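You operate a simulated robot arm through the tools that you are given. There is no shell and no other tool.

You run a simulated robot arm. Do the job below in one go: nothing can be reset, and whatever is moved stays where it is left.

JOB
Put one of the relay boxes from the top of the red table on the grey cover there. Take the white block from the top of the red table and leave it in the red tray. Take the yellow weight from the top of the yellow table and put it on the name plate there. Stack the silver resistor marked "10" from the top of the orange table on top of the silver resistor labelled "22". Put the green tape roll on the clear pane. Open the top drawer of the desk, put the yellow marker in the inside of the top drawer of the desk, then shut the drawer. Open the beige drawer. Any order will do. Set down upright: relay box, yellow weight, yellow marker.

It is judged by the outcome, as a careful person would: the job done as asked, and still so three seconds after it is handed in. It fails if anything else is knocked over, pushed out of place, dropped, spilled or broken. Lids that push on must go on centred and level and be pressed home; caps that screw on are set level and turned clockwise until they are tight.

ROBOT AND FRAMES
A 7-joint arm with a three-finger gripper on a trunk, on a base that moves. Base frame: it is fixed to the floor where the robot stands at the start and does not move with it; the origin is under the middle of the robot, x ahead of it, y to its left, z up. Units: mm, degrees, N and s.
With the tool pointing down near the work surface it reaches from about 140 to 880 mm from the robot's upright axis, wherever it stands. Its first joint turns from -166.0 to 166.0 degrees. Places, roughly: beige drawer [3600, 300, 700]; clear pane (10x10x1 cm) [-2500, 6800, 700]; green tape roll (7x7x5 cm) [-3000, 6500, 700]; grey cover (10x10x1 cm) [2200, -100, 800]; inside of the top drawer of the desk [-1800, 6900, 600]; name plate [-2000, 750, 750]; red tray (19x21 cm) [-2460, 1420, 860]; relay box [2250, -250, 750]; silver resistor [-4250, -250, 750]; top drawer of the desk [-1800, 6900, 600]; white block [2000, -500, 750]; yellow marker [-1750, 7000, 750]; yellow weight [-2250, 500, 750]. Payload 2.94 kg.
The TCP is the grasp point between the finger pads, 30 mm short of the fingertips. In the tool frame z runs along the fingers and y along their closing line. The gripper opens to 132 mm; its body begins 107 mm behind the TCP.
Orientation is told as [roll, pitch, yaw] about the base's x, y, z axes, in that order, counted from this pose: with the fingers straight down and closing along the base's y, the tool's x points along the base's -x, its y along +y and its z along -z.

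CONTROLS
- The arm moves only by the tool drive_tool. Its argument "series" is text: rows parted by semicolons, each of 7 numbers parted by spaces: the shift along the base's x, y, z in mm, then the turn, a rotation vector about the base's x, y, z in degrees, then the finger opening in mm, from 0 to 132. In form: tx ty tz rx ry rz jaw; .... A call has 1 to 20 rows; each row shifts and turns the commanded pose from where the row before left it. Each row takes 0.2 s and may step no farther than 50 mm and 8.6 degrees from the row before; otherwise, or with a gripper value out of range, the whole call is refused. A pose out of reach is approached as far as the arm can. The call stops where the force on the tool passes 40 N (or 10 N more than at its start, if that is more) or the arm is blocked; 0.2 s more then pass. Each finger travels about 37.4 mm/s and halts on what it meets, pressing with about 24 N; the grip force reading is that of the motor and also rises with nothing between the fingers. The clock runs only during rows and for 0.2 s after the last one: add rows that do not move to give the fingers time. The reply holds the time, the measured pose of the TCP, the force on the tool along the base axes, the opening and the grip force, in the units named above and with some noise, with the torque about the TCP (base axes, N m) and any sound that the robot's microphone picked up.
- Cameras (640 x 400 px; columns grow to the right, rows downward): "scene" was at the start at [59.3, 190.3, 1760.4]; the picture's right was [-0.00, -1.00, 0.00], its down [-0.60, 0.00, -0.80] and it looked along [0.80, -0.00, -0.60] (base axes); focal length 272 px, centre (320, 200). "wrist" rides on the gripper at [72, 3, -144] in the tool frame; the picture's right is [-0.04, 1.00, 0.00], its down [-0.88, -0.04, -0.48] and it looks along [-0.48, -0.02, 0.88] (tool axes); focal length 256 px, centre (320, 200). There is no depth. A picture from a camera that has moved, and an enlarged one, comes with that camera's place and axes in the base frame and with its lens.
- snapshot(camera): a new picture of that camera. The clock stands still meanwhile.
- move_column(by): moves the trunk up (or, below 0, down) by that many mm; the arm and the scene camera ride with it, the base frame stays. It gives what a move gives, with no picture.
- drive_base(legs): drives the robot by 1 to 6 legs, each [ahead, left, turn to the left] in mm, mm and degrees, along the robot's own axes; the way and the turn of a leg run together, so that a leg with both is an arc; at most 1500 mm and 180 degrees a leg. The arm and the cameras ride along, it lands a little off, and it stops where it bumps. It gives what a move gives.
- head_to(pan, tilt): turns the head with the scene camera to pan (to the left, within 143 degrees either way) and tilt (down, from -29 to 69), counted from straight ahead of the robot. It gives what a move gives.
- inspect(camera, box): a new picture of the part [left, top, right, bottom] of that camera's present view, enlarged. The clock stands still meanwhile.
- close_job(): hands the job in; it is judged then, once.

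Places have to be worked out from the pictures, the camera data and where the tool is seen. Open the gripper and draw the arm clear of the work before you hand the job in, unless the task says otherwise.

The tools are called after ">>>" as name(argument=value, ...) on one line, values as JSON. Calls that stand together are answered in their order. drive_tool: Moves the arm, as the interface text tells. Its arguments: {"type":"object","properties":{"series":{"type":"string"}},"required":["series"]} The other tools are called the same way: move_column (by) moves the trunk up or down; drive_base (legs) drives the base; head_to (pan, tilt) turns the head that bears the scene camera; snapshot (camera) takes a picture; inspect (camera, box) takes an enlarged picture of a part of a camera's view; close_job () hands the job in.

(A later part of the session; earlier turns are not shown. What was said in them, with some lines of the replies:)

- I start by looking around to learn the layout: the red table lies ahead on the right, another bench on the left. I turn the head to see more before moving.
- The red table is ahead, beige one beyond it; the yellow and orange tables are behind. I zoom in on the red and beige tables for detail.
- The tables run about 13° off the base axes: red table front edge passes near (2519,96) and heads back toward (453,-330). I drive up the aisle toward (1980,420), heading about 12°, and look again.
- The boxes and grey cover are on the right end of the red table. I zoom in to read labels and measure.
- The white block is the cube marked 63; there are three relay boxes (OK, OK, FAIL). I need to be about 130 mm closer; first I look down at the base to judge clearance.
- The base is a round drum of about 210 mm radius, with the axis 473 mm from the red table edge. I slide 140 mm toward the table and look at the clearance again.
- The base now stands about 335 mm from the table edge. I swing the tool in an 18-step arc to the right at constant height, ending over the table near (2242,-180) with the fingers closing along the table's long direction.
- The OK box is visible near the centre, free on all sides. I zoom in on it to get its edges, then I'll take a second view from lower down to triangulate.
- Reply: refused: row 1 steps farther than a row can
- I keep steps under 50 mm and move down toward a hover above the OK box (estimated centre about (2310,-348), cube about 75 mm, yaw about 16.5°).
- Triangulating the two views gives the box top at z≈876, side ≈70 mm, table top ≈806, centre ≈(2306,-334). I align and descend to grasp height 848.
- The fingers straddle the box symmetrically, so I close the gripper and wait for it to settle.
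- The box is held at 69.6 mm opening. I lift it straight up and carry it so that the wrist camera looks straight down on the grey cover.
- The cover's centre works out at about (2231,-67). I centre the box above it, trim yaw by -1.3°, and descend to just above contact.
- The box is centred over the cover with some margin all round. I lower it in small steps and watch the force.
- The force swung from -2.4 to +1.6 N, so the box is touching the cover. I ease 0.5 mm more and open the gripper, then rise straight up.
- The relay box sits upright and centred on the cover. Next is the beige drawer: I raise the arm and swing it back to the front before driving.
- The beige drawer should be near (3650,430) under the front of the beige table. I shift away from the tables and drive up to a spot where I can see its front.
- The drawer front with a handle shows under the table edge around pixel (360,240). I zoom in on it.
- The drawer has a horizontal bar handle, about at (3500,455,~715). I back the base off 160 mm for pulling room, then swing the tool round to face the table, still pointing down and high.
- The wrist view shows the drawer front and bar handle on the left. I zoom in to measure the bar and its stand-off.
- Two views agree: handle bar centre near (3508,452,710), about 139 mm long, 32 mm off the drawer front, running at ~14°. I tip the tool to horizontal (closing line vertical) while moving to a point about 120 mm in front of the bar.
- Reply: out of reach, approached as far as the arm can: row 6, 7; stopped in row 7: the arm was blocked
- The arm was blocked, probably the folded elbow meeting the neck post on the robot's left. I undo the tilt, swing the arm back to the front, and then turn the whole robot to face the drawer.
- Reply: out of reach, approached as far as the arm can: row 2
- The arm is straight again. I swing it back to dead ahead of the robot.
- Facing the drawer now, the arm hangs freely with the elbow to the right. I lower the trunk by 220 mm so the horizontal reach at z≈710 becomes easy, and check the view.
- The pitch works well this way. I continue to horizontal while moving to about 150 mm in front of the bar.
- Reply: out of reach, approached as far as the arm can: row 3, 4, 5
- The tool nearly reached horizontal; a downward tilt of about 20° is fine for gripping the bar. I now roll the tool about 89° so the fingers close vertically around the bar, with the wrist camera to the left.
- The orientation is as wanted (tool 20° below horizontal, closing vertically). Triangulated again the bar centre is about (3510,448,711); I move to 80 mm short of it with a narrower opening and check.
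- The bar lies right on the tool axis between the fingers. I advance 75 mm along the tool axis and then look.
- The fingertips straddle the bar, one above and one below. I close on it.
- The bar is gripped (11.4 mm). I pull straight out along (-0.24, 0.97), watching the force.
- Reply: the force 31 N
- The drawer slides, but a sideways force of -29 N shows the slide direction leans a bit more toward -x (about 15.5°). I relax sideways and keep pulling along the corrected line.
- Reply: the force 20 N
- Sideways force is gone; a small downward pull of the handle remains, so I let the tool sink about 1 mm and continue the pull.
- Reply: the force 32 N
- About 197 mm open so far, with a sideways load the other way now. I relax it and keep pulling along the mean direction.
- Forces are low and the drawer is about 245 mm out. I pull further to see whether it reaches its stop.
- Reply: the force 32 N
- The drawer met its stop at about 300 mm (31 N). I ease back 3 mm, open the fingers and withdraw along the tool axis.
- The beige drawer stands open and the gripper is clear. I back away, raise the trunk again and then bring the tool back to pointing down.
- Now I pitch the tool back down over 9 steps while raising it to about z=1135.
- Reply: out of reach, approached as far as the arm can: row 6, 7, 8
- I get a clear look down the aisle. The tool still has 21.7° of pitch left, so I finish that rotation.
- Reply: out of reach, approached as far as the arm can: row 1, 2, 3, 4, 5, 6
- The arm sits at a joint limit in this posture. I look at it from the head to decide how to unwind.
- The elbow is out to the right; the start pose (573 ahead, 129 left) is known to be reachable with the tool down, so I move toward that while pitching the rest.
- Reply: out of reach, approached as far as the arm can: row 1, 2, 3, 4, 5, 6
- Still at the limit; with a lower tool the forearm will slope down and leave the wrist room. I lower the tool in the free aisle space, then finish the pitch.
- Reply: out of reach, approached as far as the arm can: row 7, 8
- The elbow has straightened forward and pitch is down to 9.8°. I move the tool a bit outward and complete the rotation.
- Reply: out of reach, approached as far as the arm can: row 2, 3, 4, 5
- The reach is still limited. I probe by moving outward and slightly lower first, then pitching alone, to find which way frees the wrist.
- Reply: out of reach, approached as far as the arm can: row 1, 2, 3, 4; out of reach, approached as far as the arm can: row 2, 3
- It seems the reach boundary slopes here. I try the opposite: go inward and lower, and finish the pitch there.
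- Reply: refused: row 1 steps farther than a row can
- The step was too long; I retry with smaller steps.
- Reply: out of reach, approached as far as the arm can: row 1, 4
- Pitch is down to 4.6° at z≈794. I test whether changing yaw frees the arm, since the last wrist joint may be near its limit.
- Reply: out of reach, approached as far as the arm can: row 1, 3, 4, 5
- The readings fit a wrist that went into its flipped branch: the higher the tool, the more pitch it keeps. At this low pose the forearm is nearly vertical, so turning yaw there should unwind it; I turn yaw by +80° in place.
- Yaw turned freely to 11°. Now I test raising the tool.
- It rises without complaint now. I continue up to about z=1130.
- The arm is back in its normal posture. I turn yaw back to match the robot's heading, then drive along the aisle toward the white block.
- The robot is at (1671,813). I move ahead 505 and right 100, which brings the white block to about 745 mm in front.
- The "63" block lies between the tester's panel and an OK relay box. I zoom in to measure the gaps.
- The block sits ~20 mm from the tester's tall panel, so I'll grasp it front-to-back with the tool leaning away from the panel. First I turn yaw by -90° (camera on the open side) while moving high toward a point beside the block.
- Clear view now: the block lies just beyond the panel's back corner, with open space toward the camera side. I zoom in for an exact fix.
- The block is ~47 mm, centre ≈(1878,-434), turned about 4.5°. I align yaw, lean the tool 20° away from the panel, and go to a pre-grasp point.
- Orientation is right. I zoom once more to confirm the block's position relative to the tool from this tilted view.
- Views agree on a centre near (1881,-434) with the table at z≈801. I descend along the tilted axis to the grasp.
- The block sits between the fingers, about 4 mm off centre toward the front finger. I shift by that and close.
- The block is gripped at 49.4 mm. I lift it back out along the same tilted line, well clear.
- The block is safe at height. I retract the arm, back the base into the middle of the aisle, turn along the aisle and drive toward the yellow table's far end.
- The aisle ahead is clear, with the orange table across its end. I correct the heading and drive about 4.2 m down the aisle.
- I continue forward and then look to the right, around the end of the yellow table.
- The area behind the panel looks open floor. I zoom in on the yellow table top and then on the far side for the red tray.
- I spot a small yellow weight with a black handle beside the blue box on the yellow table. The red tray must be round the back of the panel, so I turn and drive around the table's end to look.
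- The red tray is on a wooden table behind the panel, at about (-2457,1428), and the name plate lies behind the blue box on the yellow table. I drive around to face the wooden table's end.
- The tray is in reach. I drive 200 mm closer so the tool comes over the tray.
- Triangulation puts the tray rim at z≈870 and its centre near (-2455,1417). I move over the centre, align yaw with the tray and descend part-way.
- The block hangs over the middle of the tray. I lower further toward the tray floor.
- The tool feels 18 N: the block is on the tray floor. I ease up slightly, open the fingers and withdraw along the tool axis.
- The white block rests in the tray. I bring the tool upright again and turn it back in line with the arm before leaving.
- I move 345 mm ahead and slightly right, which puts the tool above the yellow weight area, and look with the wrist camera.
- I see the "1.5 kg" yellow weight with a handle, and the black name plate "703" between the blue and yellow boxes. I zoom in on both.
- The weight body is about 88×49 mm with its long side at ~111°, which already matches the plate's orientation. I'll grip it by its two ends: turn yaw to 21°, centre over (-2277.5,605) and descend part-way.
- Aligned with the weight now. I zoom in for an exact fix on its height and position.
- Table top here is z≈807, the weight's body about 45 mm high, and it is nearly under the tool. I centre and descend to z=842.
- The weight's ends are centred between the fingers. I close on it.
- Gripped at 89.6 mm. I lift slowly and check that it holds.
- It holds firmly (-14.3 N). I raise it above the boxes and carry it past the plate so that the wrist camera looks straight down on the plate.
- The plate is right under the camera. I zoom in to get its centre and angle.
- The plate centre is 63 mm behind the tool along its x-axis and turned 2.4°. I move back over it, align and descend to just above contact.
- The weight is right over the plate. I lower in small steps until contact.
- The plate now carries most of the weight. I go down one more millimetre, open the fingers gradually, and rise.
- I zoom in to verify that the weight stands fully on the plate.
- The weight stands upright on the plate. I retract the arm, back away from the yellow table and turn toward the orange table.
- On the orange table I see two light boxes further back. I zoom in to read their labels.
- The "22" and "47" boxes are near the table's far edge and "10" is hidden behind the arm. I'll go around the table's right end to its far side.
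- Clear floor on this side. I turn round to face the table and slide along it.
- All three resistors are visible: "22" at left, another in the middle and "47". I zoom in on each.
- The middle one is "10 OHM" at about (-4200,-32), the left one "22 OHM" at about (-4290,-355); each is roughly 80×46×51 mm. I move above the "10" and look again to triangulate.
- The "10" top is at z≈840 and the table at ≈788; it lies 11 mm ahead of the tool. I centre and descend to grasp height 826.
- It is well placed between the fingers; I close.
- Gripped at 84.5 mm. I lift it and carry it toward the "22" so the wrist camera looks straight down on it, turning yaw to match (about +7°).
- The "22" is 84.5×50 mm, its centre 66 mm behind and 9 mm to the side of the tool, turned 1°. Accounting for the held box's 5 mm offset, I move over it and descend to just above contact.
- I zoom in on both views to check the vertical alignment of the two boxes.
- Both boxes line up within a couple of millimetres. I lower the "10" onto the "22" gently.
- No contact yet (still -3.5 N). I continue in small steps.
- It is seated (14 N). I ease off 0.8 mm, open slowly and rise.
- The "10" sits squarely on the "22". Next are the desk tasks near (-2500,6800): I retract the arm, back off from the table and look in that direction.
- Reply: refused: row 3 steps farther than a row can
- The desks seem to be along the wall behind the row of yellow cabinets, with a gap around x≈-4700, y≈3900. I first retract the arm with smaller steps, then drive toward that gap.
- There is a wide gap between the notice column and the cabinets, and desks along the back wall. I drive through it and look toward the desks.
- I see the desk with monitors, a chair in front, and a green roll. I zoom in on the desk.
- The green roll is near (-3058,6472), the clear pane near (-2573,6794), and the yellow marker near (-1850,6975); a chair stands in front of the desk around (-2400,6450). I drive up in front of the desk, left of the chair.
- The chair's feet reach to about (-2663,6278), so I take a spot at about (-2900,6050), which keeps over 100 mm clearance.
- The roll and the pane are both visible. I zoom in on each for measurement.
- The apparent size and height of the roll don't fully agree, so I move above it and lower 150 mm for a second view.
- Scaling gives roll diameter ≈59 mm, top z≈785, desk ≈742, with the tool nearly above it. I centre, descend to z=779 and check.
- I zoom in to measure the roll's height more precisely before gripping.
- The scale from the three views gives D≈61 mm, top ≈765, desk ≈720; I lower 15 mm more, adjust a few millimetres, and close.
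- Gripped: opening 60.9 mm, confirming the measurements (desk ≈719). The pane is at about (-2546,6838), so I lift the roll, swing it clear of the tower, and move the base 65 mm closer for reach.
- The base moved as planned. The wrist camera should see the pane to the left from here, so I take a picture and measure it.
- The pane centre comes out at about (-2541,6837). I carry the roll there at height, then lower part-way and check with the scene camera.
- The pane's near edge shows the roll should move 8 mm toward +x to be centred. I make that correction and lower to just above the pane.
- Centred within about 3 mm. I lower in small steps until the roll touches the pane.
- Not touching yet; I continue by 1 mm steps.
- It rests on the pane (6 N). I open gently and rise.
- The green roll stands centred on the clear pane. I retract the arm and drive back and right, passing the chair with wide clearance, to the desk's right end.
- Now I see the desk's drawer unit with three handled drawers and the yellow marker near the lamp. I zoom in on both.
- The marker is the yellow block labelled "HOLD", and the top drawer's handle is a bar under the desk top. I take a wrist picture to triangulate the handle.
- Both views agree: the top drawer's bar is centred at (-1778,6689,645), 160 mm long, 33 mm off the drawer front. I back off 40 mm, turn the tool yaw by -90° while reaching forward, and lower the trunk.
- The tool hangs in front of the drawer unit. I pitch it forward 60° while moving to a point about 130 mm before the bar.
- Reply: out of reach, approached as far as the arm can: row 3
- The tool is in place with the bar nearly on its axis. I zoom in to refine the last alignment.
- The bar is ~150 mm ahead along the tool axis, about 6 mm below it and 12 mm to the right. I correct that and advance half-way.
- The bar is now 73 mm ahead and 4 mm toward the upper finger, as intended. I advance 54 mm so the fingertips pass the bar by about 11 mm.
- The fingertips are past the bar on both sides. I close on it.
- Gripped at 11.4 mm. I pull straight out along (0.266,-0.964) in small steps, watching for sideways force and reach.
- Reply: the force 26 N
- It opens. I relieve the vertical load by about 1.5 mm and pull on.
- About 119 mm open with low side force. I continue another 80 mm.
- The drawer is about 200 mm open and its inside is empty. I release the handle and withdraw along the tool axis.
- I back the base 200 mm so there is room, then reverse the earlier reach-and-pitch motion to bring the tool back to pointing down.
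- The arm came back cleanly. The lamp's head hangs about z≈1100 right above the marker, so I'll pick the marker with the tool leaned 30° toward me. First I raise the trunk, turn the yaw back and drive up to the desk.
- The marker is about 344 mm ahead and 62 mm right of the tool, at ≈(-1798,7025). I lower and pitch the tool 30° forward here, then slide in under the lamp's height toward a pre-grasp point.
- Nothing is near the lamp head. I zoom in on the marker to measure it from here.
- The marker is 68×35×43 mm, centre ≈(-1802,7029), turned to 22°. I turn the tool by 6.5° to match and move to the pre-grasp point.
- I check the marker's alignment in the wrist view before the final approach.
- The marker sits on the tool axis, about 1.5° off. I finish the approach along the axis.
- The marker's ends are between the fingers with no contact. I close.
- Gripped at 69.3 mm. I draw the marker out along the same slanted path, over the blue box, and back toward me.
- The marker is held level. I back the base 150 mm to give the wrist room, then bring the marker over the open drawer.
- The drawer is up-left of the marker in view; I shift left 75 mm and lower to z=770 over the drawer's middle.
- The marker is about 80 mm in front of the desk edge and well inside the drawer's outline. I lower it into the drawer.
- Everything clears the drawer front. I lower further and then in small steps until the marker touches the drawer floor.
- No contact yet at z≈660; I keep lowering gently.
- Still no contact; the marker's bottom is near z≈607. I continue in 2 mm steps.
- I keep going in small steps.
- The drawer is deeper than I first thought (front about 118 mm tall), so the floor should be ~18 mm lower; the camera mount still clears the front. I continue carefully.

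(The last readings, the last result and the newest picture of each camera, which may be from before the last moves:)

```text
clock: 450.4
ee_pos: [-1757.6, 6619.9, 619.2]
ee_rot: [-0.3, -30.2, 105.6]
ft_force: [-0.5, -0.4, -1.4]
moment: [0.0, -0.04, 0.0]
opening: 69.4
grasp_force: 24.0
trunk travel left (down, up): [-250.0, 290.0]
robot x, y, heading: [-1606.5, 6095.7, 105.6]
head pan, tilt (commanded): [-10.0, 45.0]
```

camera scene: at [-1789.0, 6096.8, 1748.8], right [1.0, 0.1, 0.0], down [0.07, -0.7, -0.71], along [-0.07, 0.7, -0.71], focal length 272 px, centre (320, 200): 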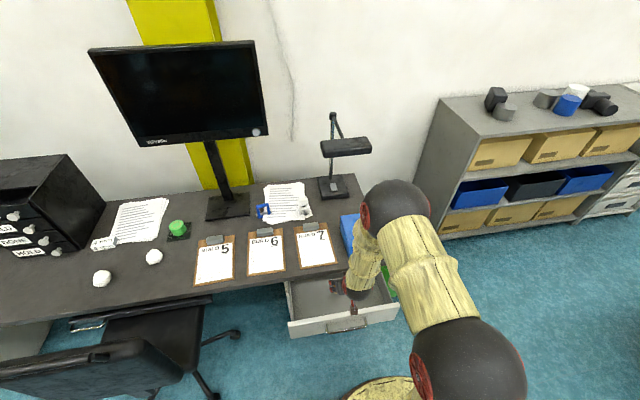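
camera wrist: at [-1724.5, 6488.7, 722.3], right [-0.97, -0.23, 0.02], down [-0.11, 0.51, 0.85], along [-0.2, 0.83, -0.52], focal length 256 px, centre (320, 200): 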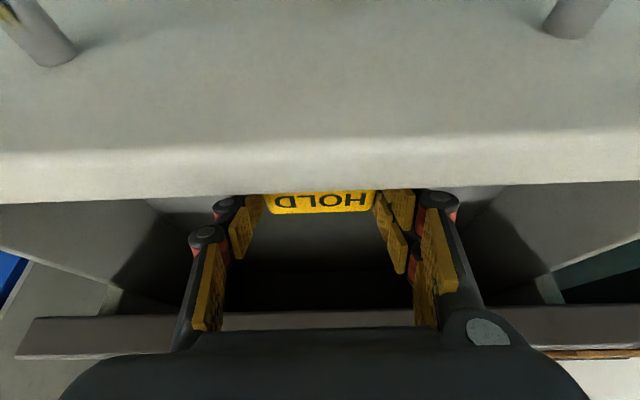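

>>> inspect(camera="scene", box=[280, 250, 400, 340])

>>> snapshot(camera="wrist")

```text
4.44 times, centred on (340, 295) of scene
camera zoom: at [-1789.1, 6097.1, 1748.8], right [1.0, 0.1, 0.0], down [0.07, -0.7, -0.71], along [-0.07, 0.7, -0.71], focal length 1207 px, centre (231, -222)
```

zoom: 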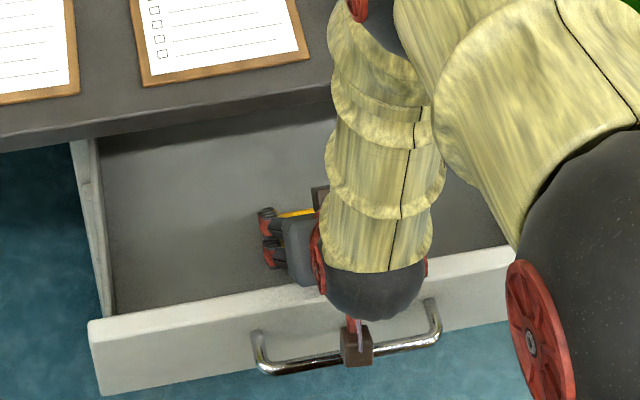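

```text
taken
camera wrist: at [-1725.8, 6489.0, 708.1], right [-0.97, -0.23, 0.02], down [-0.11, 0.51, 0.85], along [-0.2, 0.83, -0.52], focal length 256 px, centre (320, 200)
```

wrist: 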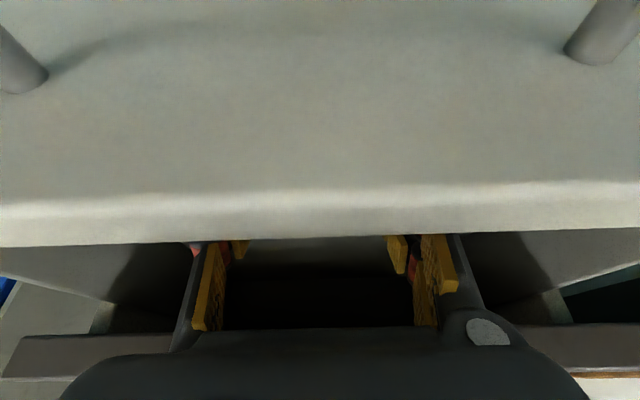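

The camera mount hangs outside the front panel, still ~40 mm above the handle. I continue lowering with force checks.

>>> drive_tool(series="0 0 -2 0 0 0 45; 0 0 -2 0 0 0 45; 0 0 0 0 0 0 45")

>>> drive_tool(series="0 0 -2 0 0 0 45; 0 0 -2 0 0 0 45; 0 0 0 0 0 0 45")

>>> drive_tool(series="0 0 -2 0 0 0 45; 0 0 -2 0 0 0 45; 0 0 0 0 0 0 45")

```text
clock: 451.2
ee_pos: [-1757.9, 6618.2, 615.3]
ee_rot: [-0.4, -30.1, 105.5]
ft_force: [-0.9, -0.4, -1.2]
moment: [-0.03, -0.02, 0.04]
opening: 69.4
grasp_force: 23.7
trunk travel left (down, up): [-250.0, 290.0]
robot x, y, heading: [-1609.7, 6095.4, 105.1]
head pan, tilt (commanded): [-10.0, 45.0]
```

```text
clock: 452.0
ee_pos: [-1754.9, 6618.6, 611.3]
ee_rot: [-0.4, -30.1, 105.5]
ft_force: [-0.3, -0.6, -1.8]
moment: [0.04, -0.03, -0.01]
opening: 69.1
grasp_force: 24.0
trunk travel left (down, up): [-250.0, 290.0]
robot x, y, heading: [-1609.0, 6096.5, 105.5]
head pan, tilt (commanded): [-10.0, 45.0]
```

```text
clock: 452.8
ee_pos: [-1757.2, 6619.2, 607.2]
ee_rot: [-0.3, -30.2, 105.5]
ft_force: [0.8, 0.5, 0.6]
moment: [-0.01, -0.02, -0.02]
opening: 69.2
grasp_force: 23.9
trunk travel left (down, up): [-250.0, 290.0]
robot x, y, heading: [-1605.0, 6101.1, 105.4]
head pan, tilt (commanded): [-10.0, 45.0]
```

The z-force moved slightly (+0.6 N), perhaps first contact. I go 1.5 mm further.

>>> drive_tool(series="0 0 -1.5 0 0 0 45; 0 0 0 0 0 0 45")

>>> drive_tool(series="0 0 -1.5 0 0 0 45; 0 0 0 0 0 0 45")

```text
clock: 453.4
ee_pos: [-1756.6, 6619.7, 604.7]
ee_rot: [-0.4, -30.0, 105.4]
ft_force: [0.1, -0.1, -0.9]
moment: [-0.01, 0.0, 0.04]
opening: 69.2
grasp_force: 23.8
trunk travel left (down, up): [-250.0, 290.0]
robot x, y, heading: [-1608.2, 6093.8, 105.6]
head pan, tilt (commanded): [-10.0, 45.0]
```

```text
clock: 454.0
ee_pos: [-1756.8, 6619.4, 605.2]
ee_rot: [-0.4, -30.3, 105.4]
ft_force: [0.5, 0.1, 5.8]
moment: [-0.12, 0.18, -0.02]
opening: 68.9
grasp_force: 23.7
trunk travel left (down, up): [-250.0, 290.0]
robot x, y, heading: [-1608.1, 6096.5, 105.7]
head pan, tilt (commanded): [-10.0, 45.0]
```

Contact: +5.8 N, the marker is standing on the drawer floor. I open slowly and withdraw straight up along the tool's lean.

>>> drive_tool(series="0 0 0.3 0 0 0 60; 0 0 0 0 0 0 68; 0 0 0 0 0 0 76; 0 0 0 0 0 0 86; 0 0 0 0 0 0 92; 0 0 0 0 0 0 92; 0 0 10 0 0 0 92; 0 0 30 0 0 0 92; 0 0 40 0 0 0 92; 0 0 45 0 0 0 92; 0 0 45 0 0 0 92; 0 0 45 0 0 0 92; 0 0 45 0 0 0 92; 0 0 0 0 0 0 92")

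>>> snapshot(camera="wrist")

>>> snapshot(camera="scene")

```text
clock: 457.0
ee_pos: [-1760.0, 6621.0, 861.8]
ee_rot: [-0.5, -30.1, 105.6]
ft_force: [0.1, -0.2, -0.2]
moment: [-0.01, 0.01, 0.02]
opening: 92.1
grasp_force: 0.0
trunk travel left (down, up): [-250.0, 290.0]
robot x, y, heading: [-1609.0, 6092.3, 105.5]
head pan, tilt (commanded): [-10.0, 45.0]
```

```text
taken
camera wrist: at [-1728.6, 6489.9, 950.8], right [-0.97, -0.23, 0.02], down [-0.11, 0.51, 0.85], along [-0.2, 0.83, -0.52], focal length 256 px, centre (320, 200)
```

wrist: 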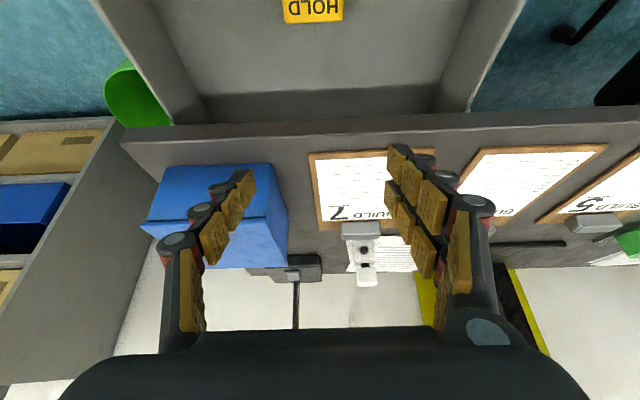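

```text
taken
camera scene: at [-1788.9, 6096.6, 1748.7], right [1.0, 0.1, 0.0], down [0.07, -0.7, -0.71], along [-0.07, 0.7, -0.71], focal length 272 px, centre (320, 200)
```

scene: 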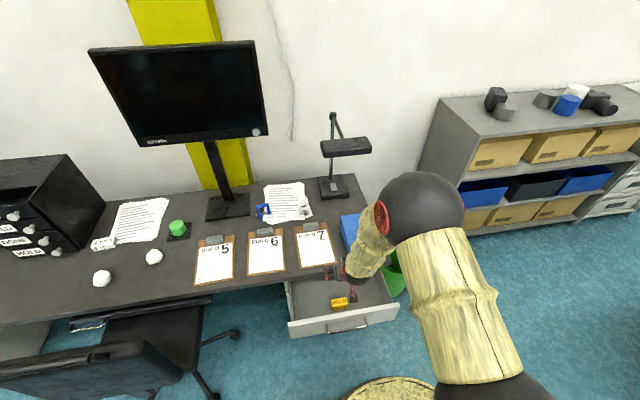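

The marker is in the drawer. I zoom in to verify that it stands upright.

>>> inspect(camera="scene", box=[280, 260, 410, 345])

```text
4.71 times, centred on (345, 302) of scene
camera zoom: at [-1788.9, 6096.6, 1748.7], right [1.0, 0.1, 0.0], down [0.07, -0.7, -0.71], along [-0.07, 0.7, -0.71], focal length 1278 px, centre (202, -282)
```

zoom: 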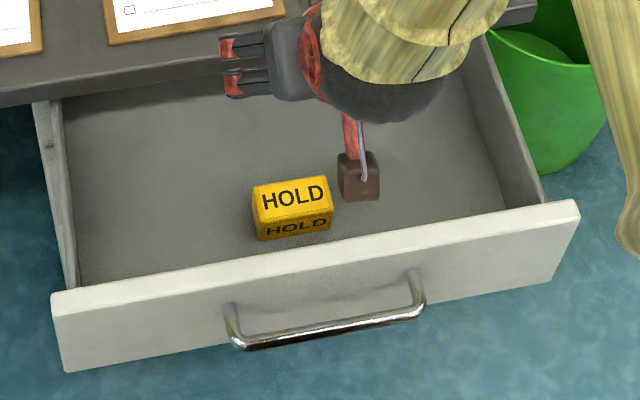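

It stands upright with its label up. To shut the drawer I will push the handle bar with closed, downward-pointing fingers: first I bring the tool upright and back to a place in front of the bar.

>>> drive_tool(series="11.4 -41.2 0 -7.22 -2.02 0 60; 11.4 -41.2 0 -7.22 -2.02 0 30; 11.4 -41.2 0 -7.22 -2.02 0 0; 11.4 -41.2 0 -7.22 -2.02 0 0; 11.4 -41.2 0 0 0 0 0; 0 0 0 0 0 0 0; 0 0 0 0 0 0 0; 0 0 0 0 0 0 0")

>>> snapshot(camera="wrist")

>>> snapshot(camera="scene")

```text
clock: 458.8
ee_pos: [-1704.4, 6440.0, 865.4]
ee_rot: [-1.1, -4.9, 105.7]
ft_force: [0.5, 0.1, -0.8]
moment: [-0.02, 0.01, -0.01]
opening: 0.2
grasp_force: 24.0
out of reach, approached as far as the arm can: row 4
trunk travel left (down, up): [-250.0, 290.0]
robot x, y, heading: [-1609.9, 6094.8, 105.5]
head pan, tilt (commanded): [-10.0, 45.0]
```

```text
taken
camera wrist: at [-1686.8, 6357.4, 1003.8], right [-0.97, -0.23, -0.02], down [-0.2, 0.81, 0.55], along [-0.11, 0.54, -0.84], focal length 256 px, centre (320, 200)
```

wrist: 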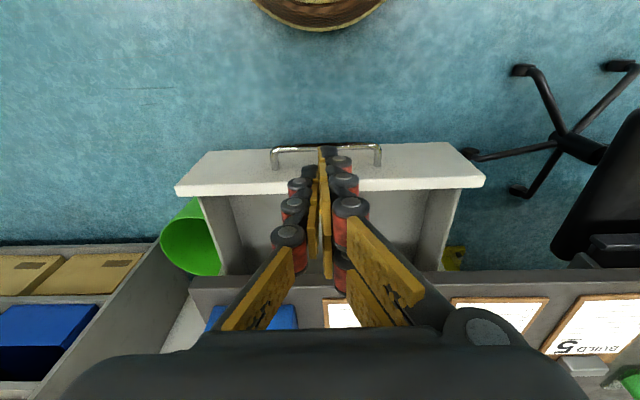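

```text
taken
camera scene: at [-1788.8, 6096.3, 1748.8], right [1.0, 0.1, 0.0], down [0.07, -0.7, -0.71], along [-0.07, 0.7, -0.71], focal length 272 px, centre (320, 200)
```

scene: 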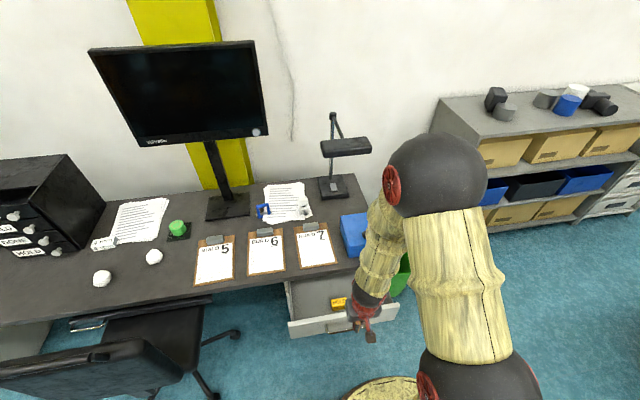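

The pose is a little cramped, so I back the base 120 mm, level the tool, and then lower it in front of the handle.

>>> drive_base(legs=[[-120, 0, 0]])

>>> drive_tool(series="-6 28 0 -4.7 -1.9 0 0; -8 28 -10 -0.5 0.8 0 0; -6.7 24 -40 0 0 0 0; 0 0 -45 0 0 0 0; 0 0 -45 0 0 0 0; 0 0 0 0 0 0 0")

>>> snapshot(camera="wrist")

>>> snapshot(camera="scene")

```text
clock: 460.0
ee_pos: [-1671.3, 6324.0, 865.8]
ee_rot: [-1.1, -4.8, 105.4]
ft_force: [-0.4, 0.2, -0.5]
moment: [0.02, -0.01, -0.02]
opening: 0.1
grasp_force: 24.1
trunk travel left (down, up): [-250.0, 290.0]
robot x, y, heading: [-1574.8, 5979.3, 105.4]
head pan, tilt (commanded): [-10.0, 45.0]
```

```text
clock: 461.4
ee_pos: [-1686.4, 6394.6, 726.9]
ee_rot: [-1.5, -3.0, 105.4]
ft_force: [0.2, -0.2, -0.6]
moment: [-0.04, 0.0, -0.02]
opening: 0.0
grasp_force: 24.8
out of reach, approached as far as the arm can: row 1
trunk travel left (down, up): [-250.0, 290.0]
robot x, y, heading: [-1572.6, 5978.1, 105.0]
head pan, tilt (commanded): [-10.0, 45.0]
```

```text
taken
camera wrist: at [-1671.0, 6316.9, 867.1], right [-0.97, -0.22, -0.02], down [-0.2, 0.83, 0.52], along [-0.1, 0.51, -0.85], focal length 256 px, centre (320, 200)
```

wrist: 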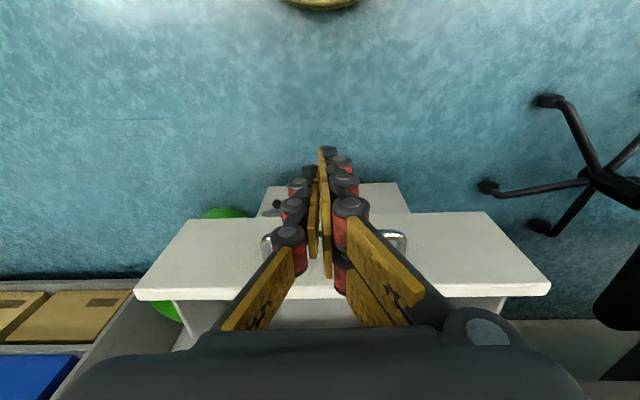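

```text
taken
camera scene: at [-1757.5, 5983.3, 1748.8], right [1.0, 0.09, 0.0], down [0.07, -0.7, -0.71], along [-0.07, 0.7, -0.71], focal length 272 px, centre (320, 200)
```

scene: 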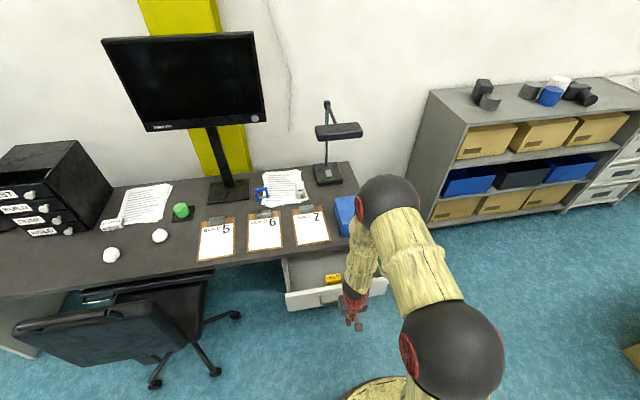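

The closed fingers are about 110 mm in front of the bar. I lower them to bar height and push forward in steps.

>>> drive_tool(series="0 0 -42 0 0 0 0; 0 0 -40 0 0 0 0; 0 0 0 0 0 0 0")

>>> drive_tool(series="-8 28.9 0 0 0 0 0; -8 28.9 0 0 0 0 0; -2.7 9.6 0 0 0 0 0; -2.7 9.6 0 0 0 0 0; 0 0 0 0 0 0 0")

>>> snapshot(camera="wrist")

>>> inspect(camera="scene", box=[260, 230, 420, 350])

```text
clock: 462.2
ee_pos: [-1684.9, 6395.8, 643.6]
ee_rot: [-1.5, -3.0, 105.4]
ft_force: [0.6, -0.9, 0.5]
moment: [-0.01, -0.01, 0.01]
opening: 0.2
grasp_force: 23.8
trunk travel left (down, up): [-250.0, 290.0]
robot x, y, heading: [-1574.9, 5982.4, 105.3]
head pan, tilt (commanded): [-10.0, 45.0]
```

```text
clock: 463.4
ee_pos: [-1708.6, 6472.8, 644.1]
ee_rot: [-1.4, -3.0, 105.4]
ft_force: [-0.2, -0.3, -0.4]
moment: [0.0, 0.0, 0.01]
opening: 0.1
grasp_force: 24.1
trunk travel left (down, up): [-250.0, 290.0]
robot x, y, heading: [-1578.1, 5980.6, 105.5]
head pan, tilt (commanded): [-10.0, 45.0]
```

```text
taken
camera wrist: at [-1693.7, 6394.5, 783.9], right [-0.97, -0.22, -0.02], down [-0.2, 0.83, 0.52], along [-0.1, 0.51, -0.85], focal length 256 px, centre (320, 200)
```

wrist: 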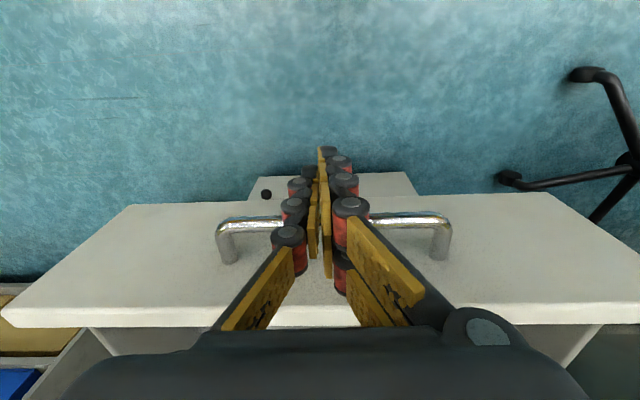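

```text
3.33 times, centred on (340, 290) of scene
camera zoom: at [-1757.6, 5983.5, 1748.8], right [1.0, 0.09, 0.0], down [0.07, -0.7, -0.71], along [-0.07, 0.7, -0.71], focal length 905 px, centre (253, -100)
```

zoom: 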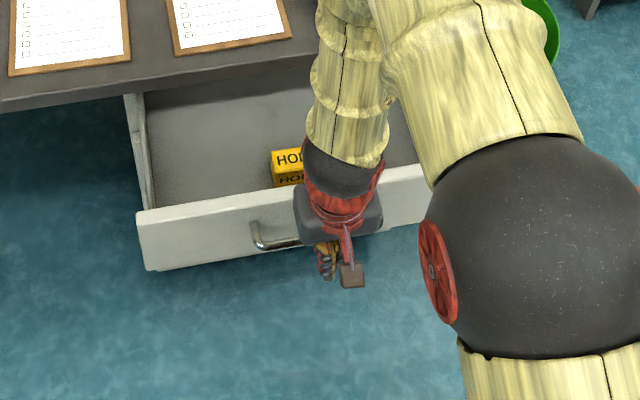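

The fingers are just in front of the bar's middle. I push slowly in 12 mm steps.

>>> drive_tool(series="-1.6 5.8 0 0 0 0 0; -2.7 9.6 0 0 0 0 0; -3.2 11.6 0 0 0 0 0; -3.2 11.6 0 0 0 0 0; -3.2 11.6 0 0 0 0 0; 0 0 0 0 0 0 0")

>>> snapshot(camera="wrist")

>>> inspect(camera="scene", box=[260, 230, 420, 350])

```text
clock: 464.8
ee_pos: [-1714.4, 6503.1, 642.6]
ee_rot: [-1.8, -3.2, 105.4]
ft_force: [-0.1, -0.3, 0.8]
moment: [0.0, 0.02, -0.05]
opening: 0.0
grasp_force: 24.1
out of reach, approached as far as the arm can: row 3, 4, 5
trunk travel left (down, up): [-250.0, 290.0]
robot x, y, heading: [-1572.5, 5983.7, 105.3]
head pan, tilt (commanded): [-10.0, 45.0]
```

```text
taken
camera wrist: at [-1700.2, 6425.7, 783.3], right [-0.97, -0.22, -0.03], down [-0.2, 0.83, 0.52], along [-0.09, 0.52, -0.85], focal length 256 px, centre (320, 200)
```

wrist: 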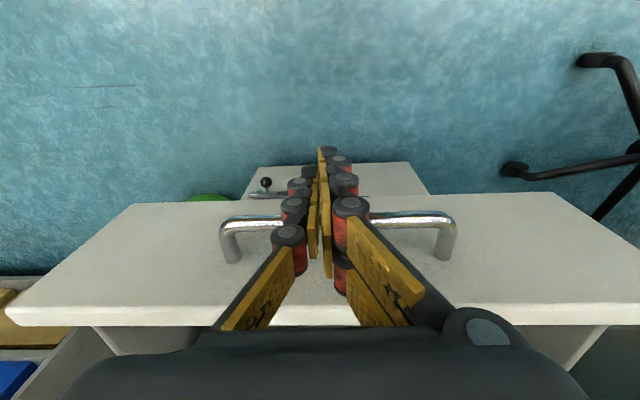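

```text
3.33 times, centred on (340, 290) of scene
camera zoom: at [-1757.5, 5983.2, 1748.8], right [1.0, 0.09, 0.0], down [0.07, -0.7, -0.71], along [-0.07, 0.7, -0.71], focal length 905 px, centre (253, -100)
```

zoom: 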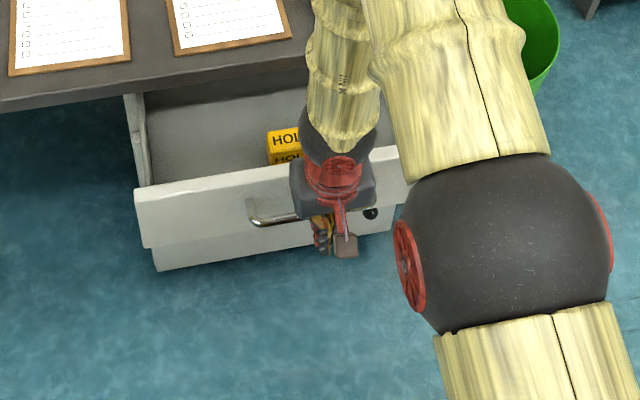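

The drawer moved in, but the arm is at a posture limit, so I use the base itself to push further: forward 100 mm with the arm held still.

>>> drive_base(legs=[[100, 0, 0]])

>>> snapshot(camera="wrist")

>>> inspect(camera="scene", box=[260, 200, 420, 350])

```text
clock: 466.0
ee_pos: [-1740.8, 6600.8, 642.6]
ee_rot: [-1.9, -3.0, 105.3]
ft_force: [0.0, -0.4, -0.5]
moment: [-0.04, -0.01, 0.01]
opening: 0.0
grasp_force: 24.1
trunk travel left (down, up): [-250.0, 290.0]
robot x, y, heading: [-1601.6, 6077.8, 105.2]
head pan, tilt (commanded): [-10.0, 45.0]
```

```text
taken
camera wrist: at [-1725.7, 6522.9, 783.2], right [-0.98, -0.22, -0.03], down [-0.2, 0.83, 0.52], along [-0.09, 0.52, -0.85], focal length 256 px, centre (320, 200)
```

wrist: 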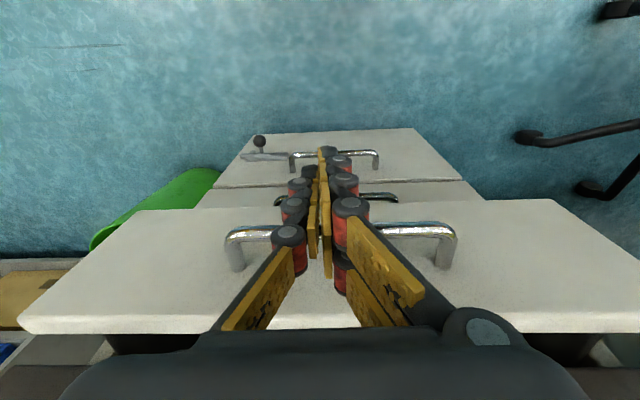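

```text
2.67 times, centred on (340, 275) of scene
camera zoom: at [-1784.0, 6080.6, 1748.8], right [1.0, 0.09, 0.0], down [0.06, -0.7, -0.71], along [-0.06, 0.7, -0.71], focal length 724 px, centre (267, 0)
```

zoom: 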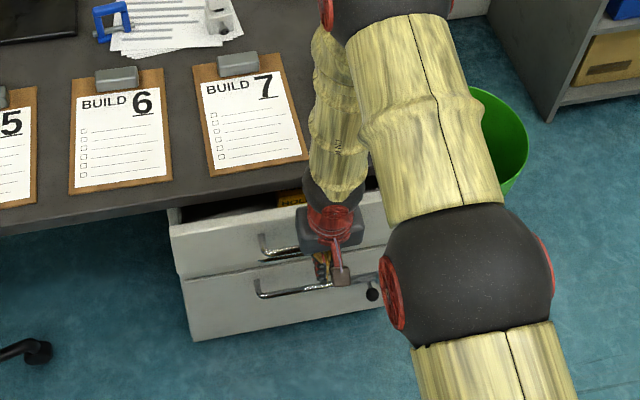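

About 60 mm remain. I push another 40 mm.

>>> drive_base(legs=[[40, 0, 0]])

>>> snapshot(camera="wrist")

>>> inspect(camera="scene", box=[260, 200, 420, 350])

```text
clock: 466.9
ee_pos: [-1750.3, 6640.1, 641.9]
ee_rot: [-1.9, -3.1, 105.3]
ft_force: [-0.5, 0.6, -0.5]
moment: [0.04, 0.02, 0.02]
opening: 0.0
grasp_force: 24.4
trunk travel left (down, up): [-250.0, 290.0]
robot x, y, heading: [-1613.4, 6118.1, 105.2]
head pan, tilt (commanded): [-10.0, 45.0]
```

```text
taken
camera wrist: at [-1736.4, 6562.0, 783.2], right [-0.98, -0.22, -0.03], down [-0.2, 0.83, 0.52], along [-0.09, 0.52, -0.85], focal length 256 px, centre (320, 200)
```

wrist: 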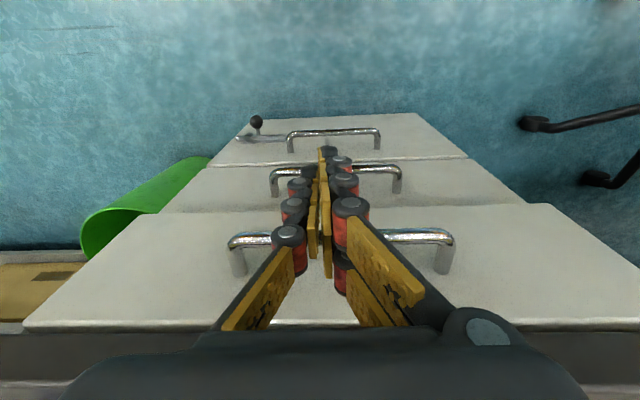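

```text
2.67 times, centred on (340, 275) of scene
camera zoom: at [-1794.6, 6119.6, 1748.8], right [1.0, 0.09, 0.0], down [0.06, -0.7, -0.71], along [-0.06, 0.7, -0.71], focal length 724 px, centre (267, 0)
```

zoom: 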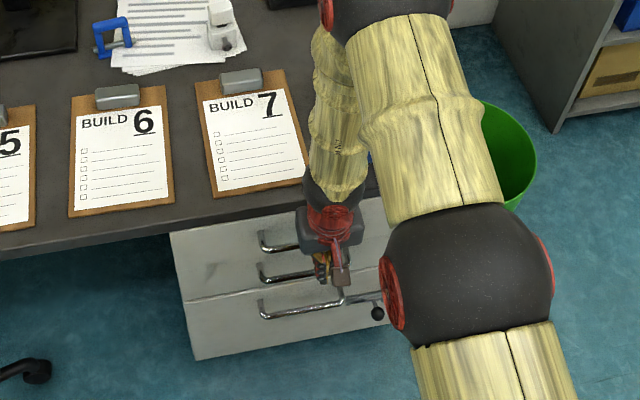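

Nearly shut. I push in small base moves and read the force.

>>> drive_base(legs=[[14, 0, 0]])

>>> inspect(camera="scene", box=[280, 230, 400, 340])

```text
clock: 467.6
ee_pos: [-1753.7, 6653.5, 643.1]
ee_rot: [-1.8, -3.2, 105.2]
ft_force: [0.0, -0.8, -0.6]
moment: [-0.03, -0.02, -0.01]
opening: 0.0
grasp_force: 24.3
trunk travel left (down, up): [-250.0, 290.0]
robot x, y, heading: [-1618.9, 6129.2, 105.1]
head pan, tilt (commanded): [-10.0, 45.0]
```

```text
3.64 times, centred on (340, 285) of scene
camera zoom: at [-1798.2, 6133.0, 1748.8], right [1.0, 0.09, 0.0], down [0.06, -0.7, -0.71], along [-0.06, 0.7, -0.71], focal length 988 px, centre (247, -109)
```

zoom: 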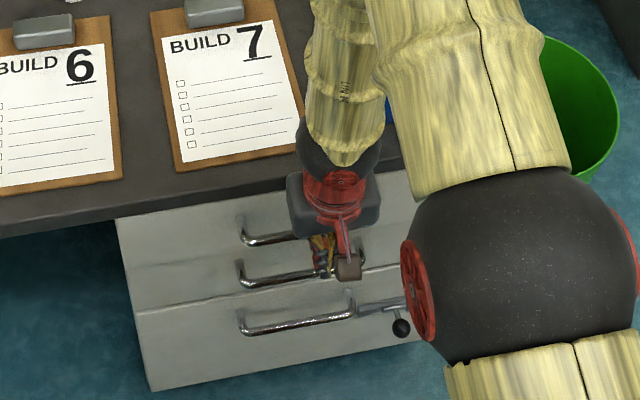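

I push 6 mm more at a time until the force builds up.

>>> drive_base(legs=[[7, 0, 0]])

>>> drive_base(legs=[[6, 0, 0]])

>>> inspect(camera="scene", box=[280, 230, 400, 340])

>>> snapshot(camera="wrist")

```text
clock: 468.3
ee_pos: [-1755.2, 6660.0, 642.7]
ee_rot: [-1.8, -3.1, 105.2]
ft_force: [0.1, 0.1, -0.8]
moment: [-0.03, -0.01, -0.02]
opening: 0.0
grasp_force: 23.6
trunk travel left (down, up): [-250.0, 290.0]
robot x, y, heading: [-1617.6, 6136.5, 105.1]
head pan, tilt (commanded): [-10.0, 45.0]
```

```text
clock: 469.1
ee_pos: [-1757.5, 6666.6, 643.6]
ee_rot: [-1.9, -3.1, 105.2]
ft_force: [0.4, 0.2, 0.1]
moment: [0.01, 0.0, -0.02]
opening: 0.0
grasp_force: 24.1
trunk travel left (down, up): [-250.0, 290.0]
robot x, y, heading: [-1620.8, 6142.8, 105.3]
head pan, tilt (commanded): [-10.0, 45.0]
```

```text
3.64 times, centred on (340, 285) of scene
camera zoom: at [-1801.6, 6145.7, 1748.8], right [1.0, 0.09, 0.0], down [0.06, -0.7, -0.71], along [-0.06, 0.7, -0.71], focal length 988 px, centre (247, -109)
```

zoom: 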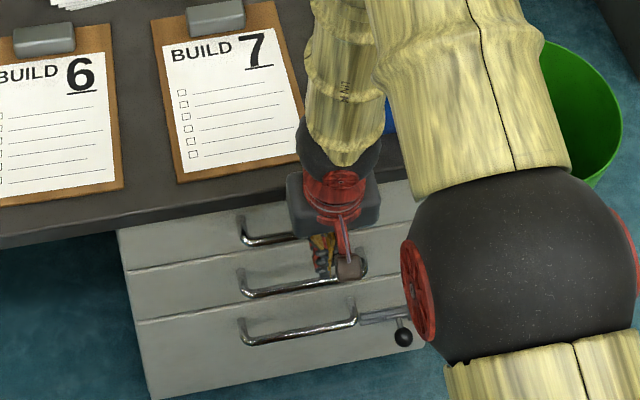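

```text
taken
camera wrist: at [-1743.3, 6588.3, 783.2], right [-0.98, -0.22, -0.03], down [-0.2, 0.83, 0.52], along [-0.09, 0.52, -0.85], focal length 256 px, centre (320, 200)
```

wrist: 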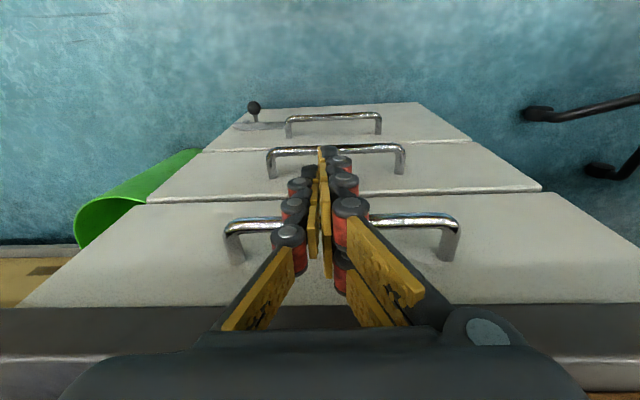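

It looks closed or nearly so, but there is no resisting force yet. I continue in 4 mm nudges.

>>> drive_base(legs=[[5, 0, 0]])

>>> drive_base(legs=[[4, 0, 0]])

>>> inspect(camera="scene", box=[280, 230, 400, 340])

```text
clock: 469.8
ee_pos: [-1758.4, 6670.8, 643.6]
ee_rot: [-1.9, -3.0, 105.2]
ft_force: [3.4, -9.7, -0.2]
moment: [-0.03, 0.0, 0.04]
opening: 0.0
grasp_force: 24.1
trunk travel left (down, up): [-250.0, 290.0]
robot x, y, heading: [-1623.5, 6149.1, 105.2]
head pan, tilt (commanded): [-10.0, 45.0]
```

```text
clock: 470.5
ee_pos: [-1758.8, 6670.7, 641.5]
ee_rot: [-1.8, -2.7, 105.3]
ft_force: [5.5, -20.0, -5.4]
moment: [-0.15, -0.14, 0.08]
opening: 0.0
grasp_force: 23.9
trunk travel left (down, up): [-250.0, 290.0]
robot x, y, heading: [-1625.5, 6151.0, 105.5]
head pan, tilt (commanded): [-10.0, 45.0]
```

```text
3.64 times, centred on (340, 285) of scene
camera zoom: at [-1803.6, 6152.9, 1748.7], right [1.0, 0.09, 0.0], down [0.06, -0.7, -0.71], along [-0.06, 0.7, -0.71], focal length 988 px, centre (247, -109)
```

zoom: 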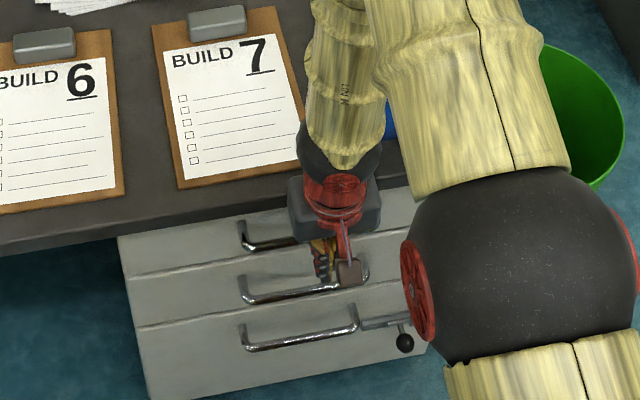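

The push force rises to 20 N with no further travel: the drawer is shut. I back away and check it.

>>> drive_base(legs=[[-250, 0, 0]])

>>> snapshot(camera="scene")

>>> inspect(camera="scene", box=[260, 200, 400, 320])

```text
clock: 472.4
ee_pos: [-1694.1, 6425.3, 640.0]
ee_rot: [-1.7, -2.7, 105.5]
ft_force: [-0.6, -0.3, 0.1]
moment: [-0.01, -0.03, -0.02]
opening: 0.0
grasp_force: 23.9
trunk travel left (down, up): [-250.0, 290.0]
robot x, y, heading: [-1556.0, 5902.2, 105.5]
head pan, tilt (commanded): [-10.0, 45.0]
```

```text
taken
camera scene: at [-1736.8, 5908.3, 1748.8], right [1.0, 0.1, 0.0], down [0.07, -0.7, -0.71], along [-0.07, 0.7, -0.71], focal length 272 px, centre (320, 200)
```

scene: 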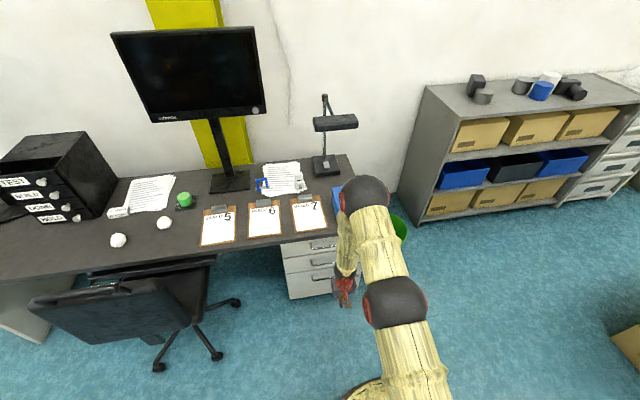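

```text
3.33 times, centred on (330, 260) of scene
camera zoom: at [-1736.8, 5908.3, 1748.8], right [1.0, 0.1, 0.0], down [0.07, -0.7, -0.71], along [-0.07, 0.7, -0.71], focal length 905 px, centre (287, 0)
```

zoom: 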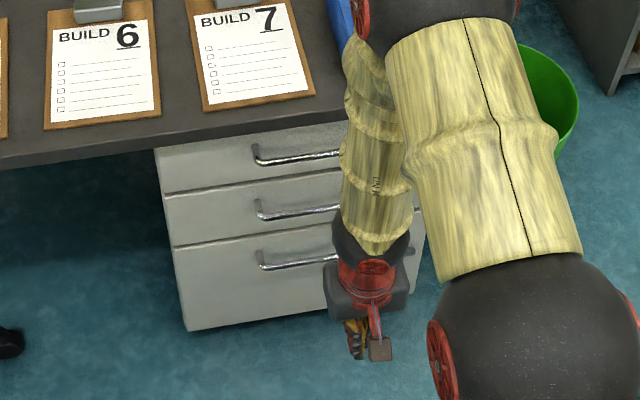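

The top drawer is flush with the others and the roll still stands on the pane. I back further away, open the gripper, and take a last look.

>>> drive_base(legs=[[-300, 0, 0]])

>>> drive_tool(series="0 0 0 0 0 0 60; 0 0 0 0 0 0 100; 0 0 0 0 0 0 130; 0 0 0 0 0 0 130; 0 0 0 0 0 0 130; 0 0 0 0 0 0 130; 0 0 0 0 0 0 130; 0 0 0 0 0 0 130; 0 0 0 0 0 0 130; 0 0 0 0 0 0 130")

>>> head_to(pan=5, tilt=30)

>>> inspect(camera="scene", box=[140, 120, 480, 340])

```text
clock: 474.4
ee_pos: [-1617.3, 6140.5, 640.3]
ee_rot: [-1.9, -2.6, 105.7]
ft_force: [0.3, 0.5, 0.8]
moment: [0.03, -0.02, -0.02]
opening: 0.1
grasp_force: 24.0
trunk travel left (down, up): [-250.0, 290.0]
robot x, y, heading: [-1476.2, 5621.4, 105.6]
head pan, tilt (commanded): [-10.0, 45.0]
```

```text
clock: 476.6
ee_pos: [-1615.3, 6141.5, 640.8]
ee_rot: [-1.8, -2.7, 105.7]
ft_force: [-0.2, -0.8, 0.4]
moment: [-0.05, 0.01, 0.01]
opening: 129.9
grasp_force: 0.0
trunk travel left (down, up): [-250.0, 290.0]
robot x, y, heading: [-1475.1, 5621.8, 105.5]
head pan, tilt (commanded): [-10.0, 45.0]
```

```text
clock: 477.3
ee_pos: [-1615.7, 6141.7, 641.6]
ee_rot: [-1.8, -2.6, 105.6]
ft_force: [-0.5, -0.2, -0.4]
moment: [-0.02, 0.0, -0.02]
opening: 129.8
grasp_force: 0.0
trunk travel left (down, up): [-250.0, 290.0]
robot x, y, heading: [-1474.1, 5620.9, 105.6]
head pan, tilt (commanded): [5.0, 30.0]
```

```text
1.82 times, centred on (310, 230) of scene
camera zoom: at [-1681.8, 5627.9, 1771.3], right [0.94, 0.35, 0.0], down [0.18, -0.47, -0.87], along [-0.3, 0.81, -0.5], focal length 494 px, centre (338, 146)
```

zoom: 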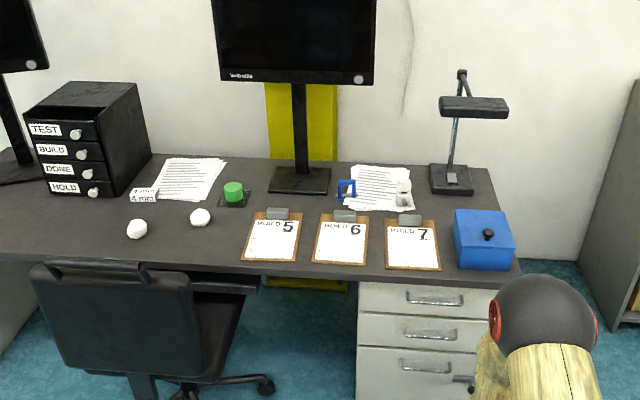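

The drawer is shut flush, the roll is on the pane, nothing else on the desk has moved, the gripper is open and the arm is clear. All seven parts are done, so I hand the job in.

>>> close_job()

```text
The job is handed in.
```

All seven parts of the job are done and handed in, with the gripper open and the arm clear of the work.

| Task | Result |
|---|---|
| Relay box | A box marked "OK" stands upright and centred on the grey cover. |
| White block | The block marked "63" rests in the red tray behind the yellow table. |
| Yellow weight | The 1.5 kg weight stands upright on the name plate. |
| Silver resistors | "10" sits squarely on top of "22". |
| Green tape roll | It stands roughly in the centre of the clear pane. |
| Yellow marker | It was set upright in the top desk drawer. The drawer is shut flush with the others. |
| Beige drawer | It is pulled out about 300 mm, to its stop. |

- **Marker after closing:** I saw it upright before closing the drawer. I did not reopen the drawer to look again.
- **Other objects:** I saw nothing else knocked over or pushed out of place. I checked each item just after placing it and looked over the desk again at the end. I did not go back to the other tables.
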